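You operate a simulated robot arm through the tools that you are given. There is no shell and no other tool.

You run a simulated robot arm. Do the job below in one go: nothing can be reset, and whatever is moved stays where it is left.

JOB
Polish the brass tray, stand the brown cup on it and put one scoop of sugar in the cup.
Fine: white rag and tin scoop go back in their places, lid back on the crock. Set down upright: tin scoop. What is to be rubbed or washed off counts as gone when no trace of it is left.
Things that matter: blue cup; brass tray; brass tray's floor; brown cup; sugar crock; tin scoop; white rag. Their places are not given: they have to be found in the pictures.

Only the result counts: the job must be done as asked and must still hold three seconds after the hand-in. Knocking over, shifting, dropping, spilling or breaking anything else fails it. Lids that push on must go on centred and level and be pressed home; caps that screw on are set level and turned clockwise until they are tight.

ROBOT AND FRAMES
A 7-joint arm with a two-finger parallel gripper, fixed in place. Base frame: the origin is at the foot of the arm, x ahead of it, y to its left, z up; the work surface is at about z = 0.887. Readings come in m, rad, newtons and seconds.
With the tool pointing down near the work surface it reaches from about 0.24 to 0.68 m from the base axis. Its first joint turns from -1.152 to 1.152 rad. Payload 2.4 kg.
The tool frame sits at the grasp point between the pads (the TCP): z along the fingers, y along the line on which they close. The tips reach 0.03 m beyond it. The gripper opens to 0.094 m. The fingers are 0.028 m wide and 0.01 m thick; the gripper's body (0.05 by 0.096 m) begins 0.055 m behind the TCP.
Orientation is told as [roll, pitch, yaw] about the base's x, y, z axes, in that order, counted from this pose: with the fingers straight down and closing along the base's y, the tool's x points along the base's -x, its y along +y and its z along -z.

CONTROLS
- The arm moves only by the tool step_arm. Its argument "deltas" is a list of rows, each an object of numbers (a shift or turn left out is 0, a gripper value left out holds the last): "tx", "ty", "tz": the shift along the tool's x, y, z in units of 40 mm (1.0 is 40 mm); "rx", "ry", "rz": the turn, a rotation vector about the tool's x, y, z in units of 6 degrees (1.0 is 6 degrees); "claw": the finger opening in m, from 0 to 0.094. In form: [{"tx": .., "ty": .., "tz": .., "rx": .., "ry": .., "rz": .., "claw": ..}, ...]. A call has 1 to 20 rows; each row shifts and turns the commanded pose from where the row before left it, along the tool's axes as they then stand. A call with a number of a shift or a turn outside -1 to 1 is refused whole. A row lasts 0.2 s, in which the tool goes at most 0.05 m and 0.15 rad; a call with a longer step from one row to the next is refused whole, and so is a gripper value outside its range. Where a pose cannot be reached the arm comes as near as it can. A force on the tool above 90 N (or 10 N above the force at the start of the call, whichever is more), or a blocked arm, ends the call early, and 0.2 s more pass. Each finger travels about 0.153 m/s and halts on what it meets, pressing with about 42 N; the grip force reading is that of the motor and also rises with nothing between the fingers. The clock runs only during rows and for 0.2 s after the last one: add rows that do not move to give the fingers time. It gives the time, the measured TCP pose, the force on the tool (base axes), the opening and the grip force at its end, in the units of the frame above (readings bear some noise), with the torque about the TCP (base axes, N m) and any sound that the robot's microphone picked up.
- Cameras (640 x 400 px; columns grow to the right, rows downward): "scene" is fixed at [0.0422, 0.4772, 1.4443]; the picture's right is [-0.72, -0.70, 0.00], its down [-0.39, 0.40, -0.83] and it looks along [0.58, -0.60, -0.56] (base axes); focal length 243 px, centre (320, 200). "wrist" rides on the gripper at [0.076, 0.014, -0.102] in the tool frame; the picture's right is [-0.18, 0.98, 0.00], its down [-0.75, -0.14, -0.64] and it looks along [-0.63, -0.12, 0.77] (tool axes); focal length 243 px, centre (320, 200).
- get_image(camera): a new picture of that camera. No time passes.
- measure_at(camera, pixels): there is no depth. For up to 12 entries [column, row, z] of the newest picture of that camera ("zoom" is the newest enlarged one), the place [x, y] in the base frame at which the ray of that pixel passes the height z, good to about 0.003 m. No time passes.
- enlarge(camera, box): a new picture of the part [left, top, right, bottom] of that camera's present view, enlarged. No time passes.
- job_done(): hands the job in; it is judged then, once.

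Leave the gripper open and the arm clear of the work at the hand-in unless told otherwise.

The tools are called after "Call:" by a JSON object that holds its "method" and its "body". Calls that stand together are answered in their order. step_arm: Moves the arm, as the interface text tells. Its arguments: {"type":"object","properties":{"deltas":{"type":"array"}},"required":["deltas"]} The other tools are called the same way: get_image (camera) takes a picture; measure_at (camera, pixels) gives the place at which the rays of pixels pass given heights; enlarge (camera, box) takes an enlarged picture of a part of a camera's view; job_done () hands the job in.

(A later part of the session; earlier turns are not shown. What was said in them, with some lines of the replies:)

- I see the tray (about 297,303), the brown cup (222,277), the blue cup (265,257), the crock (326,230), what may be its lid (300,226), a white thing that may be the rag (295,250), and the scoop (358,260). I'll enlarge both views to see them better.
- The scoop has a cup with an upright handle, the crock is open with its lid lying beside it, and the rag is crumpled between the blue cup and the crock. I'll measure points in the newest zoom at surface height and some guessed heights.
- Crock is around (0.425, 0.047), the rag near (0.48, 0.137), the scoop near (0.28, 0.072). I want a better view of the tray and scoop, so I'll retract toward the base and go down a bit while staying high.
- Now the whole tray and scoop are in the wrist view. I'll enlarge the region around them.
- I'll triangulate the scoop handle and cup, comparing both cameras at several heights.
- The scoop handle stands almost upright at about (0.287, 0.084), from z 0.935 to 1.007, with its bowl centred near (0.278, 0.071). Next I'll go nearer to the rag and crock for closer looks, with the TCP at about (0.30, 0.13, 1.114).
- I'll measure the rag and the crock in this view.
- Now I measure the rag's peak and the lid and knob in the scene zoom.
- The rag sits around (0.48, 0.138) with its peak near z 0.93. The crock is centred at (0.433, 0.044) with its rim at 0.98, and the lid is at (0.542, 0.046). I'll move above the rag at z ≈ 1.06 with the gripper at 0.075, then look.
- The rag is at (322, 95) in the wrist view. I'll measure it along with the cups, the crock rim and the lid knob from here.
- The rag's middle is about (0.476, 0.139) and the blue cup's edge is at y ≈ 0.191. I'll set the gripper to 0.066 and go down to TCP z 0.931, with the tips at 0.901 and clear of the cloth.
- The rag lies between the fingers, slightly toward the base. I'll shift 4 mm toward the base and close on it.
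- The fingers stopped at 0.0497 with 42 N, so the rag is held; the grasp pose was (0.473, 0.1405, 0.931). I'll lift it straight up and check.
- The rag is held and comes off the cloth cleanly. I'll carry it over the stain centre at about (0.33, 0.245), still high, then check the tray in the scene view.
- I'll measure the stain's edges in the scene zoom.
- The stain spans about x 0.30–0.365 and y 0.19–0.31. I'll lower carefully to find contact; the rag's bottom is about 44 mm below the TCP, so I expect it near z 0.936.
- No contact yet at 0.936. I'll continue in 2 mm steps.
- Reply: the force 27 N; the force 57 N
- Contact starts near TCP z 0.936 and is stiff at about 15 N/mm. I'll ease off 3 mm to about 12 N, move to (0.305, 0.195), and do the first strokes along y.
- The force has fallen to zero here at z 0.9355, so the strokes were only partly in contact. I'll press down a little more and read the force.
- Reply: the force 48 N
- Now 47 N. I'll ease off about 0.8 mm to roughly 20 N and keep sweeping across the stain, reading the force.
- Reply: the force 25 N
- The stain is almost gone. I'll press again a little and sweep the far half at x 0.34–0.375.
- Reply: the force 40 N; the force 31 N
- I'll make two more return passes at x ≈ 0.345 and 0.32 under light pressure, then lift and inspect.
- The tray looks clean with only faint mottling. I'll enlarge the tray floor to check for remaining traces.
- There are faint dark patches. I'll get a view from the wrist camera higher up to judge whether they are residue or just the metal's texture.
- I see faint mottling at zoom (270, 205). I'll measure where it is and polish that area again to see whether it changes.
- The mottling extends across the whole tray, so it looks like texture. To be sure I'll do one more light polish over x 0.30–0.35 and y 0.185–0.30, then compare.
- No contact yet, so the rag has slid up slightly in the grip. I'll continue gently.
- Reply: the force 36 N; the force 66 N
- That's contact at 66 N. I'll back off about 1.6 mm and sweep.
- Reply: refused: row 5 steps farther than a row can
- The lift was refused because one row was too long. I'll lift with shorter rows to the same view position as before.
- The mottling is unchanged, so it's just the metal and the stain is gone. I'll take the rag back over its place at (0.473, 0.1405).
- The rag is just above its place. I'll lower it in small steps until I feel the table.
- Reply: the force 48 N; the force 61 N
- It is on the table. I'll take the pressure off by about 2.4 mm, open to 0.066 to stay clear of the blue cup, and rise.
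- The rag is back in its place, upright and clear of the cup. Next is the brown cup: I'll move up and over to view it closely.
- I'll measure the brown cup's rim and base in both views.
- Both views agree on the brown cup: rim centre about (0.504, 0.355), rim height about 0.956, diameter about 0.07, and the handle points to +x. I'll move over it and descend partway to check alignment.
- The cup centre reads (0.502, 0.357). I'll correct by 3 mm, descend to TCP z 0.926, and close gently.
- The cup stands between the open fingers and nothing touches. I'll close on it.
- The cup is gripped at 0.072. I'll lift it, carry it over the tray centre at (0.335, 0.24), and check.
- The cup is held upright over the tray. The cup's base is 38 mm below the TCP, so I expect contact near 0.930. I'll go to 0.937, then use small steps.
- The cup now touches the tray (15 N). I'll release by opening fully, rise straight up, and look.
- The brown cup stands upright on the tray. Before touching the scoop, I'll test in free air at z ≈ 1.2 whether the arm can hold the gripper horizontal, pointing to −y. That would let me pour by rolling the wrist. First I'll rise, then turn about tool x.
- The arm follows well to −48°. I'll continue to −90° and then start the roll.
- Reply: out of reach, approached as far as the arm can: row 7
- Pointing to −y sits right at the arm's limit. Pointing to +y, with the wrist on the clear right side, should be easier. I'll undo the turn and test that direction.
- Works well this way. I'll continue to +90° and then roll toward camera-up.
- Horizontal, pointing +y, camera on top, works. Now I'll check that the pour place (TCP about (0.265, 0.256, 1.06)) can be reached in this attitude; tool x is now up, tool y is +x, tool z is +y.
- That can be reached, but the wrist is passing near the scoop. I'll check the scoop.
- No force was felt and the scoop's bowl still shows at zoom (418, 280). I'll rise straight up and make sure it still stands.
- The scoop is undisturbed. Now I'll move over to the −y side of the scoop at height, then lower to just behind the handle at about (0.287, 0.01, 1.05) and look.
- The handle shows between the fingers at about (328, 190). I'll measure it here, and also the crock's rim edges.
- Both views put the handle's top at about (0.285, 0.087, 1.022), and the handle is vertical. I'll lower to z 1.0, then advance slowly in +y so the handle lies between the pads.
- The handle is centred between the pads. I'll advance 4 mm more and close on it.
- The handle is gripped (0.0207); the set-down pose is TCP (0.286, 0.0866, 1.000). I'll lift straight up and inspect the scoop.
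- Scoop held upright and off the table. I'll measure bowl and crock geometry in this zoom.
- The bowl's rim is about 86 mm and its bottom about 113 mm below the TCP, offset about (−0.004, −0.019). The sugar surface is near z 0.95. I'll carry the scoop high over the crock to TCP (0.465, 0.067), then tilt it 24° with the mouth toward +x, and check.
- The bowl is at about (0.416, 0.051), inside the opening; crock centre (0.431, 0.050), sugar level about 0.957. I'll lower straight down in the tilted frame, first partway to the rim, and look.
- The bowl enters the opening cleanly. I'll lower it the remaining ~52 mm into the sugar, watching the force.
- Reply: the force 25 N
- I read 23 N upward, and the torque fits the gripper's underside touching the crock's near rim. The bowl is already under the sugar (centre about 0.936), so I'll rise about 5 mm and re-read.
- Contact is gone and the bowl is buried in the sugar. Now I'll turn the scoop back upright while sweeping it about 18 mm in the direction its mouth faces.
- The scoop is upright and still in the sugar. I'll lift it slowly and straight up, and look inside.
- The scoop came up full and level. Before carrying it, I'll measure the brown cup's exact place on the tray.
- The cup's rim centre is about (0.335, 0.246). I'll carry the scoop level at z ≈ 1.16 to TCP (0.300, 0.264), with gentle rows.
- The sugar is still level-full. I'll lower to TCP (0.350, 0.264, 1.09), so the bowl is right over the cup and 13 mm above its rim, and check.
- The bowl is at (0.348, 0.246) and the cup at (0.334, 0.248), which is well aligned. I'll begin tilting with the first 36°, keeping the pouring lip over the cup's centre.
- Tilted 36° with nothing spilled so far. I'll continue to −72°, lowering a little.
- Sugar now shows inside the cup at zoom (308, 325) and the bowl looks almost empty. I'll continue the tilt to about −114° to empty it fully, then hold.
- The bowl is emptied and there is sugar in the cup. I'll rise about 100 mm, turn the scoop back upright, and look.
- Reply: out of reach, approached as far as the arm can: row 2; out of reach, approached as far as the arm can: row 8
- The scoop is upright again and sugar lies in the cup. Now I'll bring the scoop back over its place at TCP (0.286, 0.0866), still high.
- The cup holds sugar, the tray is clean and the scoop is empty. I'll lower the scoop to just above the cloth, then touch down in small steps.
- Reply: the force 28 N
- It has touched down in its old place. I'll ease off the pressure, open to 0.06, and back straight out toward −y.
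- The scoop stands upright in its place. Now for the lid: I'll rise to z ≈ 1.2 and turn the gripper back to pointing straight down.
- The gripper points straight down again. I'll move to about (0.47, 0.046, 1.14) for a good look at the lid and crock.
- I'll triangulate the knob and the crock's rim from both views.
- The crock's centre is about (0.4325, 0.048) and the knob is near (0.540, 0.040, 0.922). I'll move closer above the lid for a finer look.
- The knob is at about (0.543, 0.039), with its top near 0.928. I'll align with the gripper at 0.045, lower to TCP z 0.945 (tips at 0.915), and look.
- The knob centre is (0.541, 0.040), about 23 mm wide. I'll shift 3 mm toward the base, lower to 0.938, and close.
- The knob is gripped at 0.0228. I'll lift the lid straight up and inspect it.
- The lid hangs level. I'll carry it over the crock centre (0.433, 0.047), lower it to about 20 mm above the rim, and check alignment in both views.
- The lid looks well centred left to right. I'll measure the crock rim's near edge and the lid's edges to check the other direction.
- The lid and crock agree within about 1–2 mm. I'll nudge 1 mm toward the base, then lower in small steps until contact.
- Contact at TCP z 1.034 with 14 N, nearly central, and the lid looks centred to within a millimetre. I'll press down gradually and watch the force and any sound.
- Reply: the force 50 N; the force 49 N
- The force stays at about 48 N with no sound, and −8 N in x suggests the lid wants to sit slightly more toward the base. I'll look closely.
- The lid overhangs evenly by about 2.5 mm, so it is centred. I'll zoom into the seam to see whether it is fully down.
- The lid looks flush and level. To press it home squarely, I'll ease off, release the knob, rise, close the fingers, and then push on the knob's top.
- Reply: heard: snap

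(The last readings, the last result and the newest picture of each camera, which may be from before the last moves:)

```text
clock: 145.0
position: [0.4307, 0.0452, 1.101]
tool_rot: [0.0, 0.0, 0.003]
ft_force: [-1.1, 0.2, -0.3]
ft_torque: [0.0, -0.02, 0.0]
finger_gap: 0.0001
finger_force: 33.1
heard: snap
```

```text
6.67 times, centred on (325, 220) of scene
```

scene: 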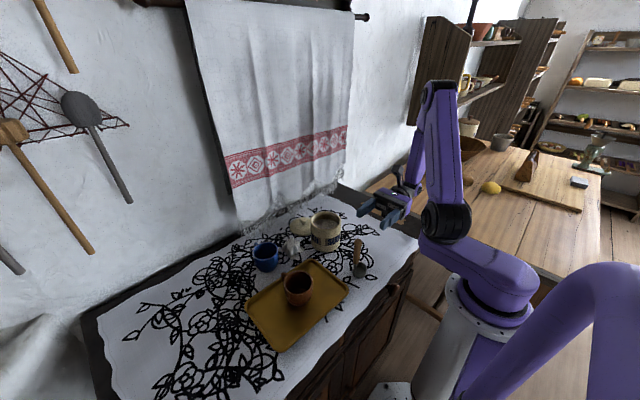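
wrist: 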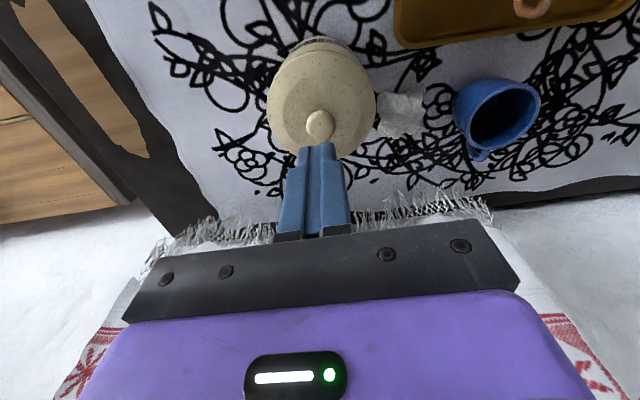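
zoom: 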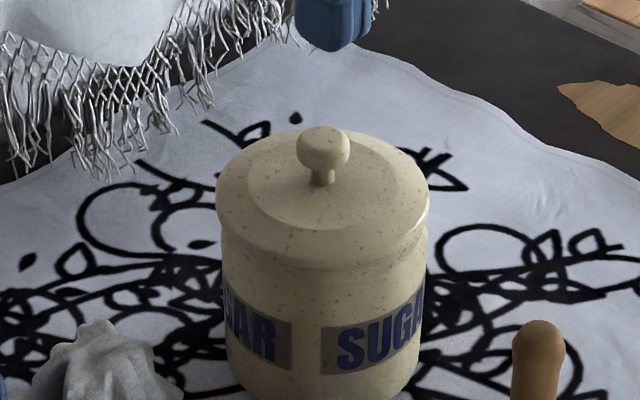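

A "snap" was heard during that call, maybe the lid seating or the fingers meeting. The lid looks whole and on. I'll locate the knob's top, to press squarely on it.

Call:
{"method": "measure_at", "body": {"camera": "wrist", "pixels": [[320, 126, 1.01], [320, 126, 1.02], [306, 126, 1.01], [335, 126, 1.01], [267, 95, 0.985], [376, 92, 0.985]]}}

Call:
{"method": "measure_at", "body": {"camera": "zoom", "pixels": [[322, 145, 1.005], [322, 145, 1.01], [322, 145, 1.015], [216, 205, 0.985], [429, 200, 0.985]]}}

Call:
{"method": "enlarge", "body": {"camera": "wrist", "box": [250, 20, 400, 170]}}

```text
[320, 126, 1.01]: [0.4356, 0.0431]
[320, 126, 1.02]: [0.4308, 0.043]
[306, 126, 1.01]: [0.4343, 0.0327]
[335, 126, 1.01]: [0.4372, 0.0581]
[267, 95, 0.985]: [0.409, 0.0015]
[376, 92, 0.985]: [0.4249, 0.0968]
```

```text
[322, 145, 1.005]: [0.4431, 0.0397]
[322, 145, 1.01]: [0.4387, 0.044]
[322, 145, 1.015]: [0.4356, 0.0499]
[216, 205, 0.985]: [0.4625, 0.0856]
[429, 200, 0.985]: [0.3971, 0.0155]
```

```text
2.67 times, centred on (325, 95) of wrist
```

zoom: 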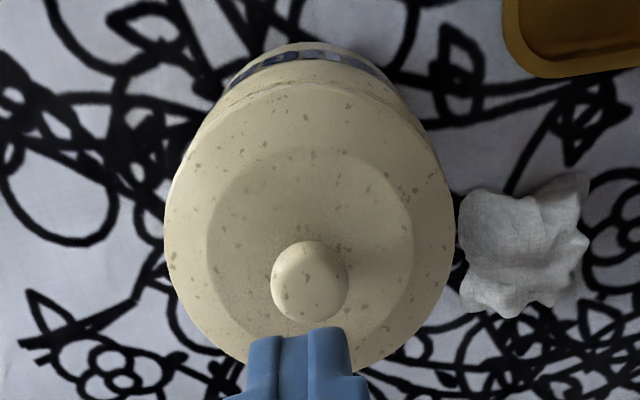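

The knob is at about (0.434, 0.0445). I'll shift 3 mm forward and lower the closed fingers onto it in small steps.

Call:
{"method": "step_arm", "body": {"deltas": [{"tx": -0.08}, {"tz": 0.7}, {"tz": 0.42}, {}]}}

Call:
{"method": "step_arm", "body": {"deltas": [{"tz": 0.07}, {}]}}

Call:
{"method": "step_arm", "body": {"deltas": [{"tz": 0.05}, {}]}}

Call:
{"method": "enlarge", "body": {"camera": "scene", "box": [295, 190, 355, 250]}}

```text
clock: 146.0
position: [0.4347, 0.0459, 1.0569]
tool_rot: [0.0, 0.001, -0.002]
ft_force: [-0.4, -0.3, 0.5]
ft_torque: [-0.06, 0.01, -0.01]
finger_gap: 0.0
finger_force: 33.3
```

```text
clock: 146.6
position: [0.4349, 0.0474, 1.0543]
tool_rot: [0.0, -0.001, -0.001]
ft_force: [-0.6, 0.5, -0.5]
ft_torque: [-0.01, 0.0, -0.01]
finger_gap: 0.0
finger_force: 32.8
```

```text
clock: 147.2
position: [0.4338, 0.0469, 1.0519]
tool_rot: [0.0, -0.001, 0.001]
ft_force: [-1.2, -0.2, 0.3]
ft_torque: [0.0, 0.0, 0.0]
finger_gap: 0.0
finger_force: 32.8
```

```text
6.67 times, centred on (325, 220) of scene
```

zoom: 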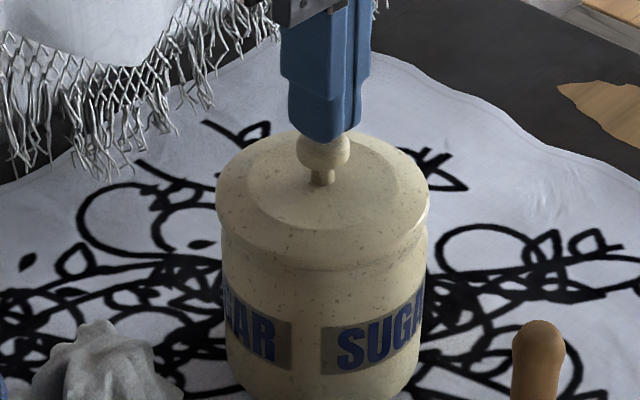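

The fingertips are just above the knob. I'll keep going down gently.

Call:
{"method": "step_arm", "body": {"deltas": [{"tz": 0.05}, {}]}}

Call:
{"method": "step_arm", "body": {"deltas": [{"tz": 0.05}, {}]}}

Call:
{"method": "step_arm", "body": {"deltas": [{"tz": 0.04}, {}]}}

```text
clock: 147.8
position: [0.4348, 0.0469, 1.0496]
tool_rot: [0.0, -0.001, 0.001]
ft_force: [0.2, -0.3, 0.9]
ft_torque: [0.01, -0.01, 0.0]
finger_gap: 0.0
finger_force: 33.2
```

```text
clock: 148.4
position: [0.4348, 0.0456, 1.0476]
tool_rot: [0.0, 0.0, -0.001]
ft_force: [-1.2, 0.1, 1.5]
ft_torque: [0.01, 0.04, 0.03]
finger_gap: 0.0
finger_force: 33.0
```

```text
clock: 149.0
position: [0.4342, 0.0463, 1.0492]
tool_rot: [-0.001, -0.002, 0.0]
ft_force: [-10.5, 0.8, 37.0]
ft_torque: [0.02, 0.39, 0.01]
finger_gap: 0.0001
finger_force: 33.1
```

Contact at 37 N. I'll press a bit more, to about 60–70 N.

Call:
{"method": "step_arm", "body": {"deltas": [{"tz": 0.02}, {}]}}

Call:
{"method": "step_arm", "body": {"deltas": [{"tz": 0.015}, {}]}}

```text
clock: 149.6
position: [0.4346, 0.0467, 1.0472]
tool_rot: [0.003, -0.007, 0.0]
ft_force: [-12.5, 1.7, 59.1]
ft_torque: [0.06, 0.53, -0.01]
finger_gap: 0.0
finger_force: 32.8
```

```text
clock: 150.2
position: [0.4341, 0.0451, 1.0478]
tool_rot: [0.001, -0.008, 0.001]
ft_force: [-12.9, 2.6, 62.5]
ft_torque: [0.12, 0.63, 0.06]
finger_gap: 0.0
finger_force: 33.0
```

62 N with no further travel: the lid is home. I'll rise, then open and close the fingers in free air to find out whether the "snap" came from the fingers or from the lid.

Call:
{"method": "step_arm", "body": {"deltas": [{"tz": -0.1}, {"tz": -0.6}, {"tz": -0.9}, {"tz": -0.9}, {}]}}

Call:
{"method": "step_arm", "body": {"deltas": [{"claw": 0.045}, {"claw": 0.045}, {"claw": 0.0}, {}, {}]}}

Call:
{"method": "enlarge", "body": {"camera": "scene", "box": [295, 190, 355, 250]}}

Call:
{"method": "enlarge", "body": {"camera": "wrist", "box": [230, 20, 430, 190]}}

```text
clock: 151.4
position: [0.435, 0.0476, 1.1443]
tool_rot: [-0.001, 0.0, -0.001]
ft_force: [0.7, 0.5, 0.9]
ft_torque: [-0.04, 0.0, -0.01]
finger_gap: 0.0
finger_force: 33.2
```

```text
clock: 152.6
position: [0.4346, 0.0471, 1.1442]
tool_rot: [0.0, 0.0, 0.0]
ft_force: [0.1, -0.3, -0.6]
ft_torque: [0.0, -0.01, -0.01]
finger_gap: 0.0002
finger_force: 33.3
```

```text
6.67 times, centred on (325, 220) of scene
```

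zoom: 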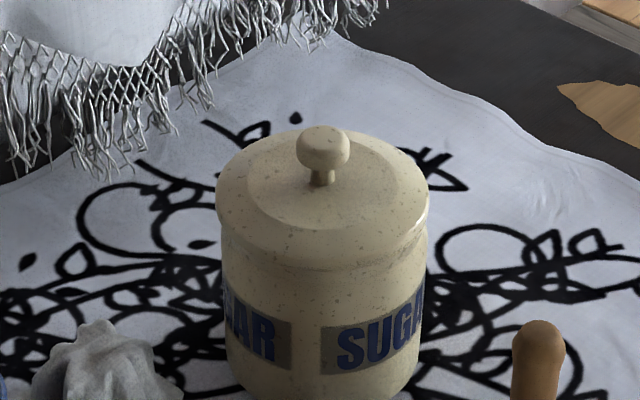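

```text
2.35 times, centred on (330, 105) of wrist
```

zoom: 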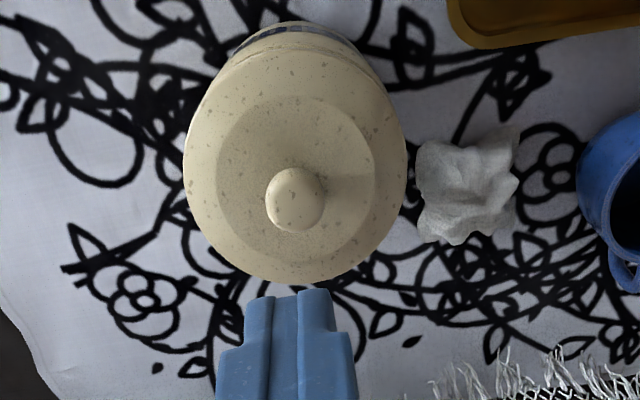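

The fingers make no snap, so that sound was the lid snapping home. Now I'll open the gripper and move the arm up and clear, then check the whole scene.

Call:
{"method": "step_arm", "body": {"deltas": [{"tz": -1, "claw": 0.094}, {"tz": -1}, {"tz": -1}, {"tz": -1}, {"tx": 1}, {"tx": 1}, {"tx": 0.5, "ty": 0.5}, {}, {}]}}

Call:
{"method": "get_image", "body": {"camera": "scene"}}

Call:
{"method": "enlarge", "body": {"camera": "scene", "box": [190, 190, 390, 360]}}

Call:
{"method": "enlarge", "body": {"camera": "wrist", "box": [160, 0, 480, 210]}}

```text
clock: 154.6
position: [0.3336, 0.066, 1.3038]
tool_rot: [0.0, -0.001, -0.002]
ft_force: [-1.0, 0.0, -1.2]
ft_torque: [0.0, -0.04, -0.03]
finger_gap: 0.0943
finger_force: 0.1
```

```text
taken
```

scene: 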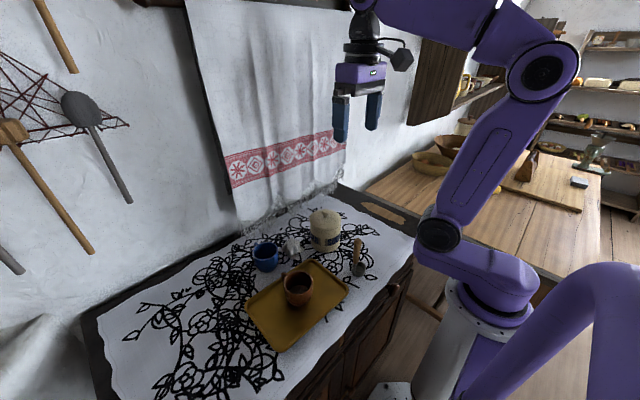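

```text
2.35 times, centred on (290, 275) of scene
```

zoom: 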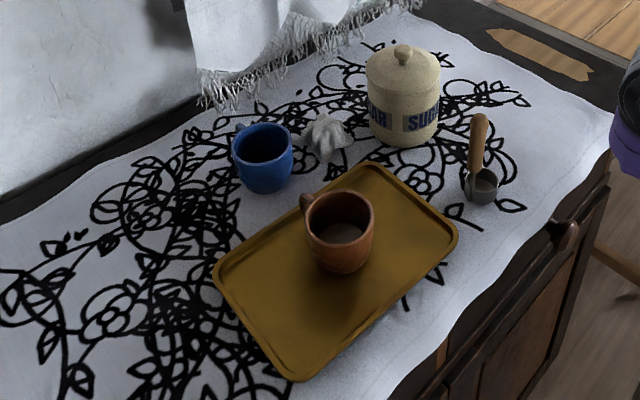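

```text
1.90 times, centred on (320, 105) of wrist
```

zoom: 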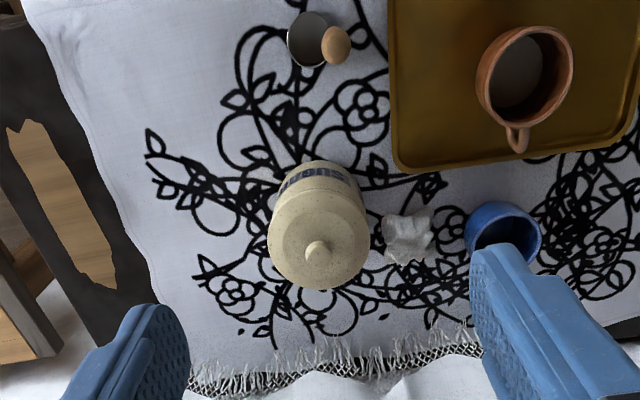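

Everything is in order:
- The tray is clean, and the brown cup stands on it with sugar inside.
- The rag and the scoop (upright) are back in their places.
- The lid sits level and home on the crock.
- The blue cup hasn't been touched.

The gripper is open and the arm is clear, so I'm handing in.

Call:
{"method": "job_done", "body": {}}

```text
The job is handed in.
```

I polished the tray, stood the brown cup on it and poured in one full scoop of sugar, then handed the job in. I haven't seen the judge's result.

- **Tray:** I rubbed the dark stain off with the white rag. A second pass left the faint mottling unchanged, so I took that to be the metal itself and not residue.
- **Brown cup:** it stands upright near the middle of the tray. The scoop went in level-full and came back empty, and I saw no sugar spilled.
- **Scoop and rag:** the scoop is upright in its old spot. The rag is back between the blue cup and the crock, as near to its first position as the pictures show.
- **Crock lid:** it is on, centred to within about 1–2 mm by my measurements. I heard it snap, and pressing on the knob with about 62 N moved it no further.
- **One contact to know about:** while dipping the scoop, the gripper's underside most likely touched the crock rim, at about 23 N. I backed off, and the crock did not appear to move.

The blue cup was never touched. The gripper was left open and the arm raised clear of the work.
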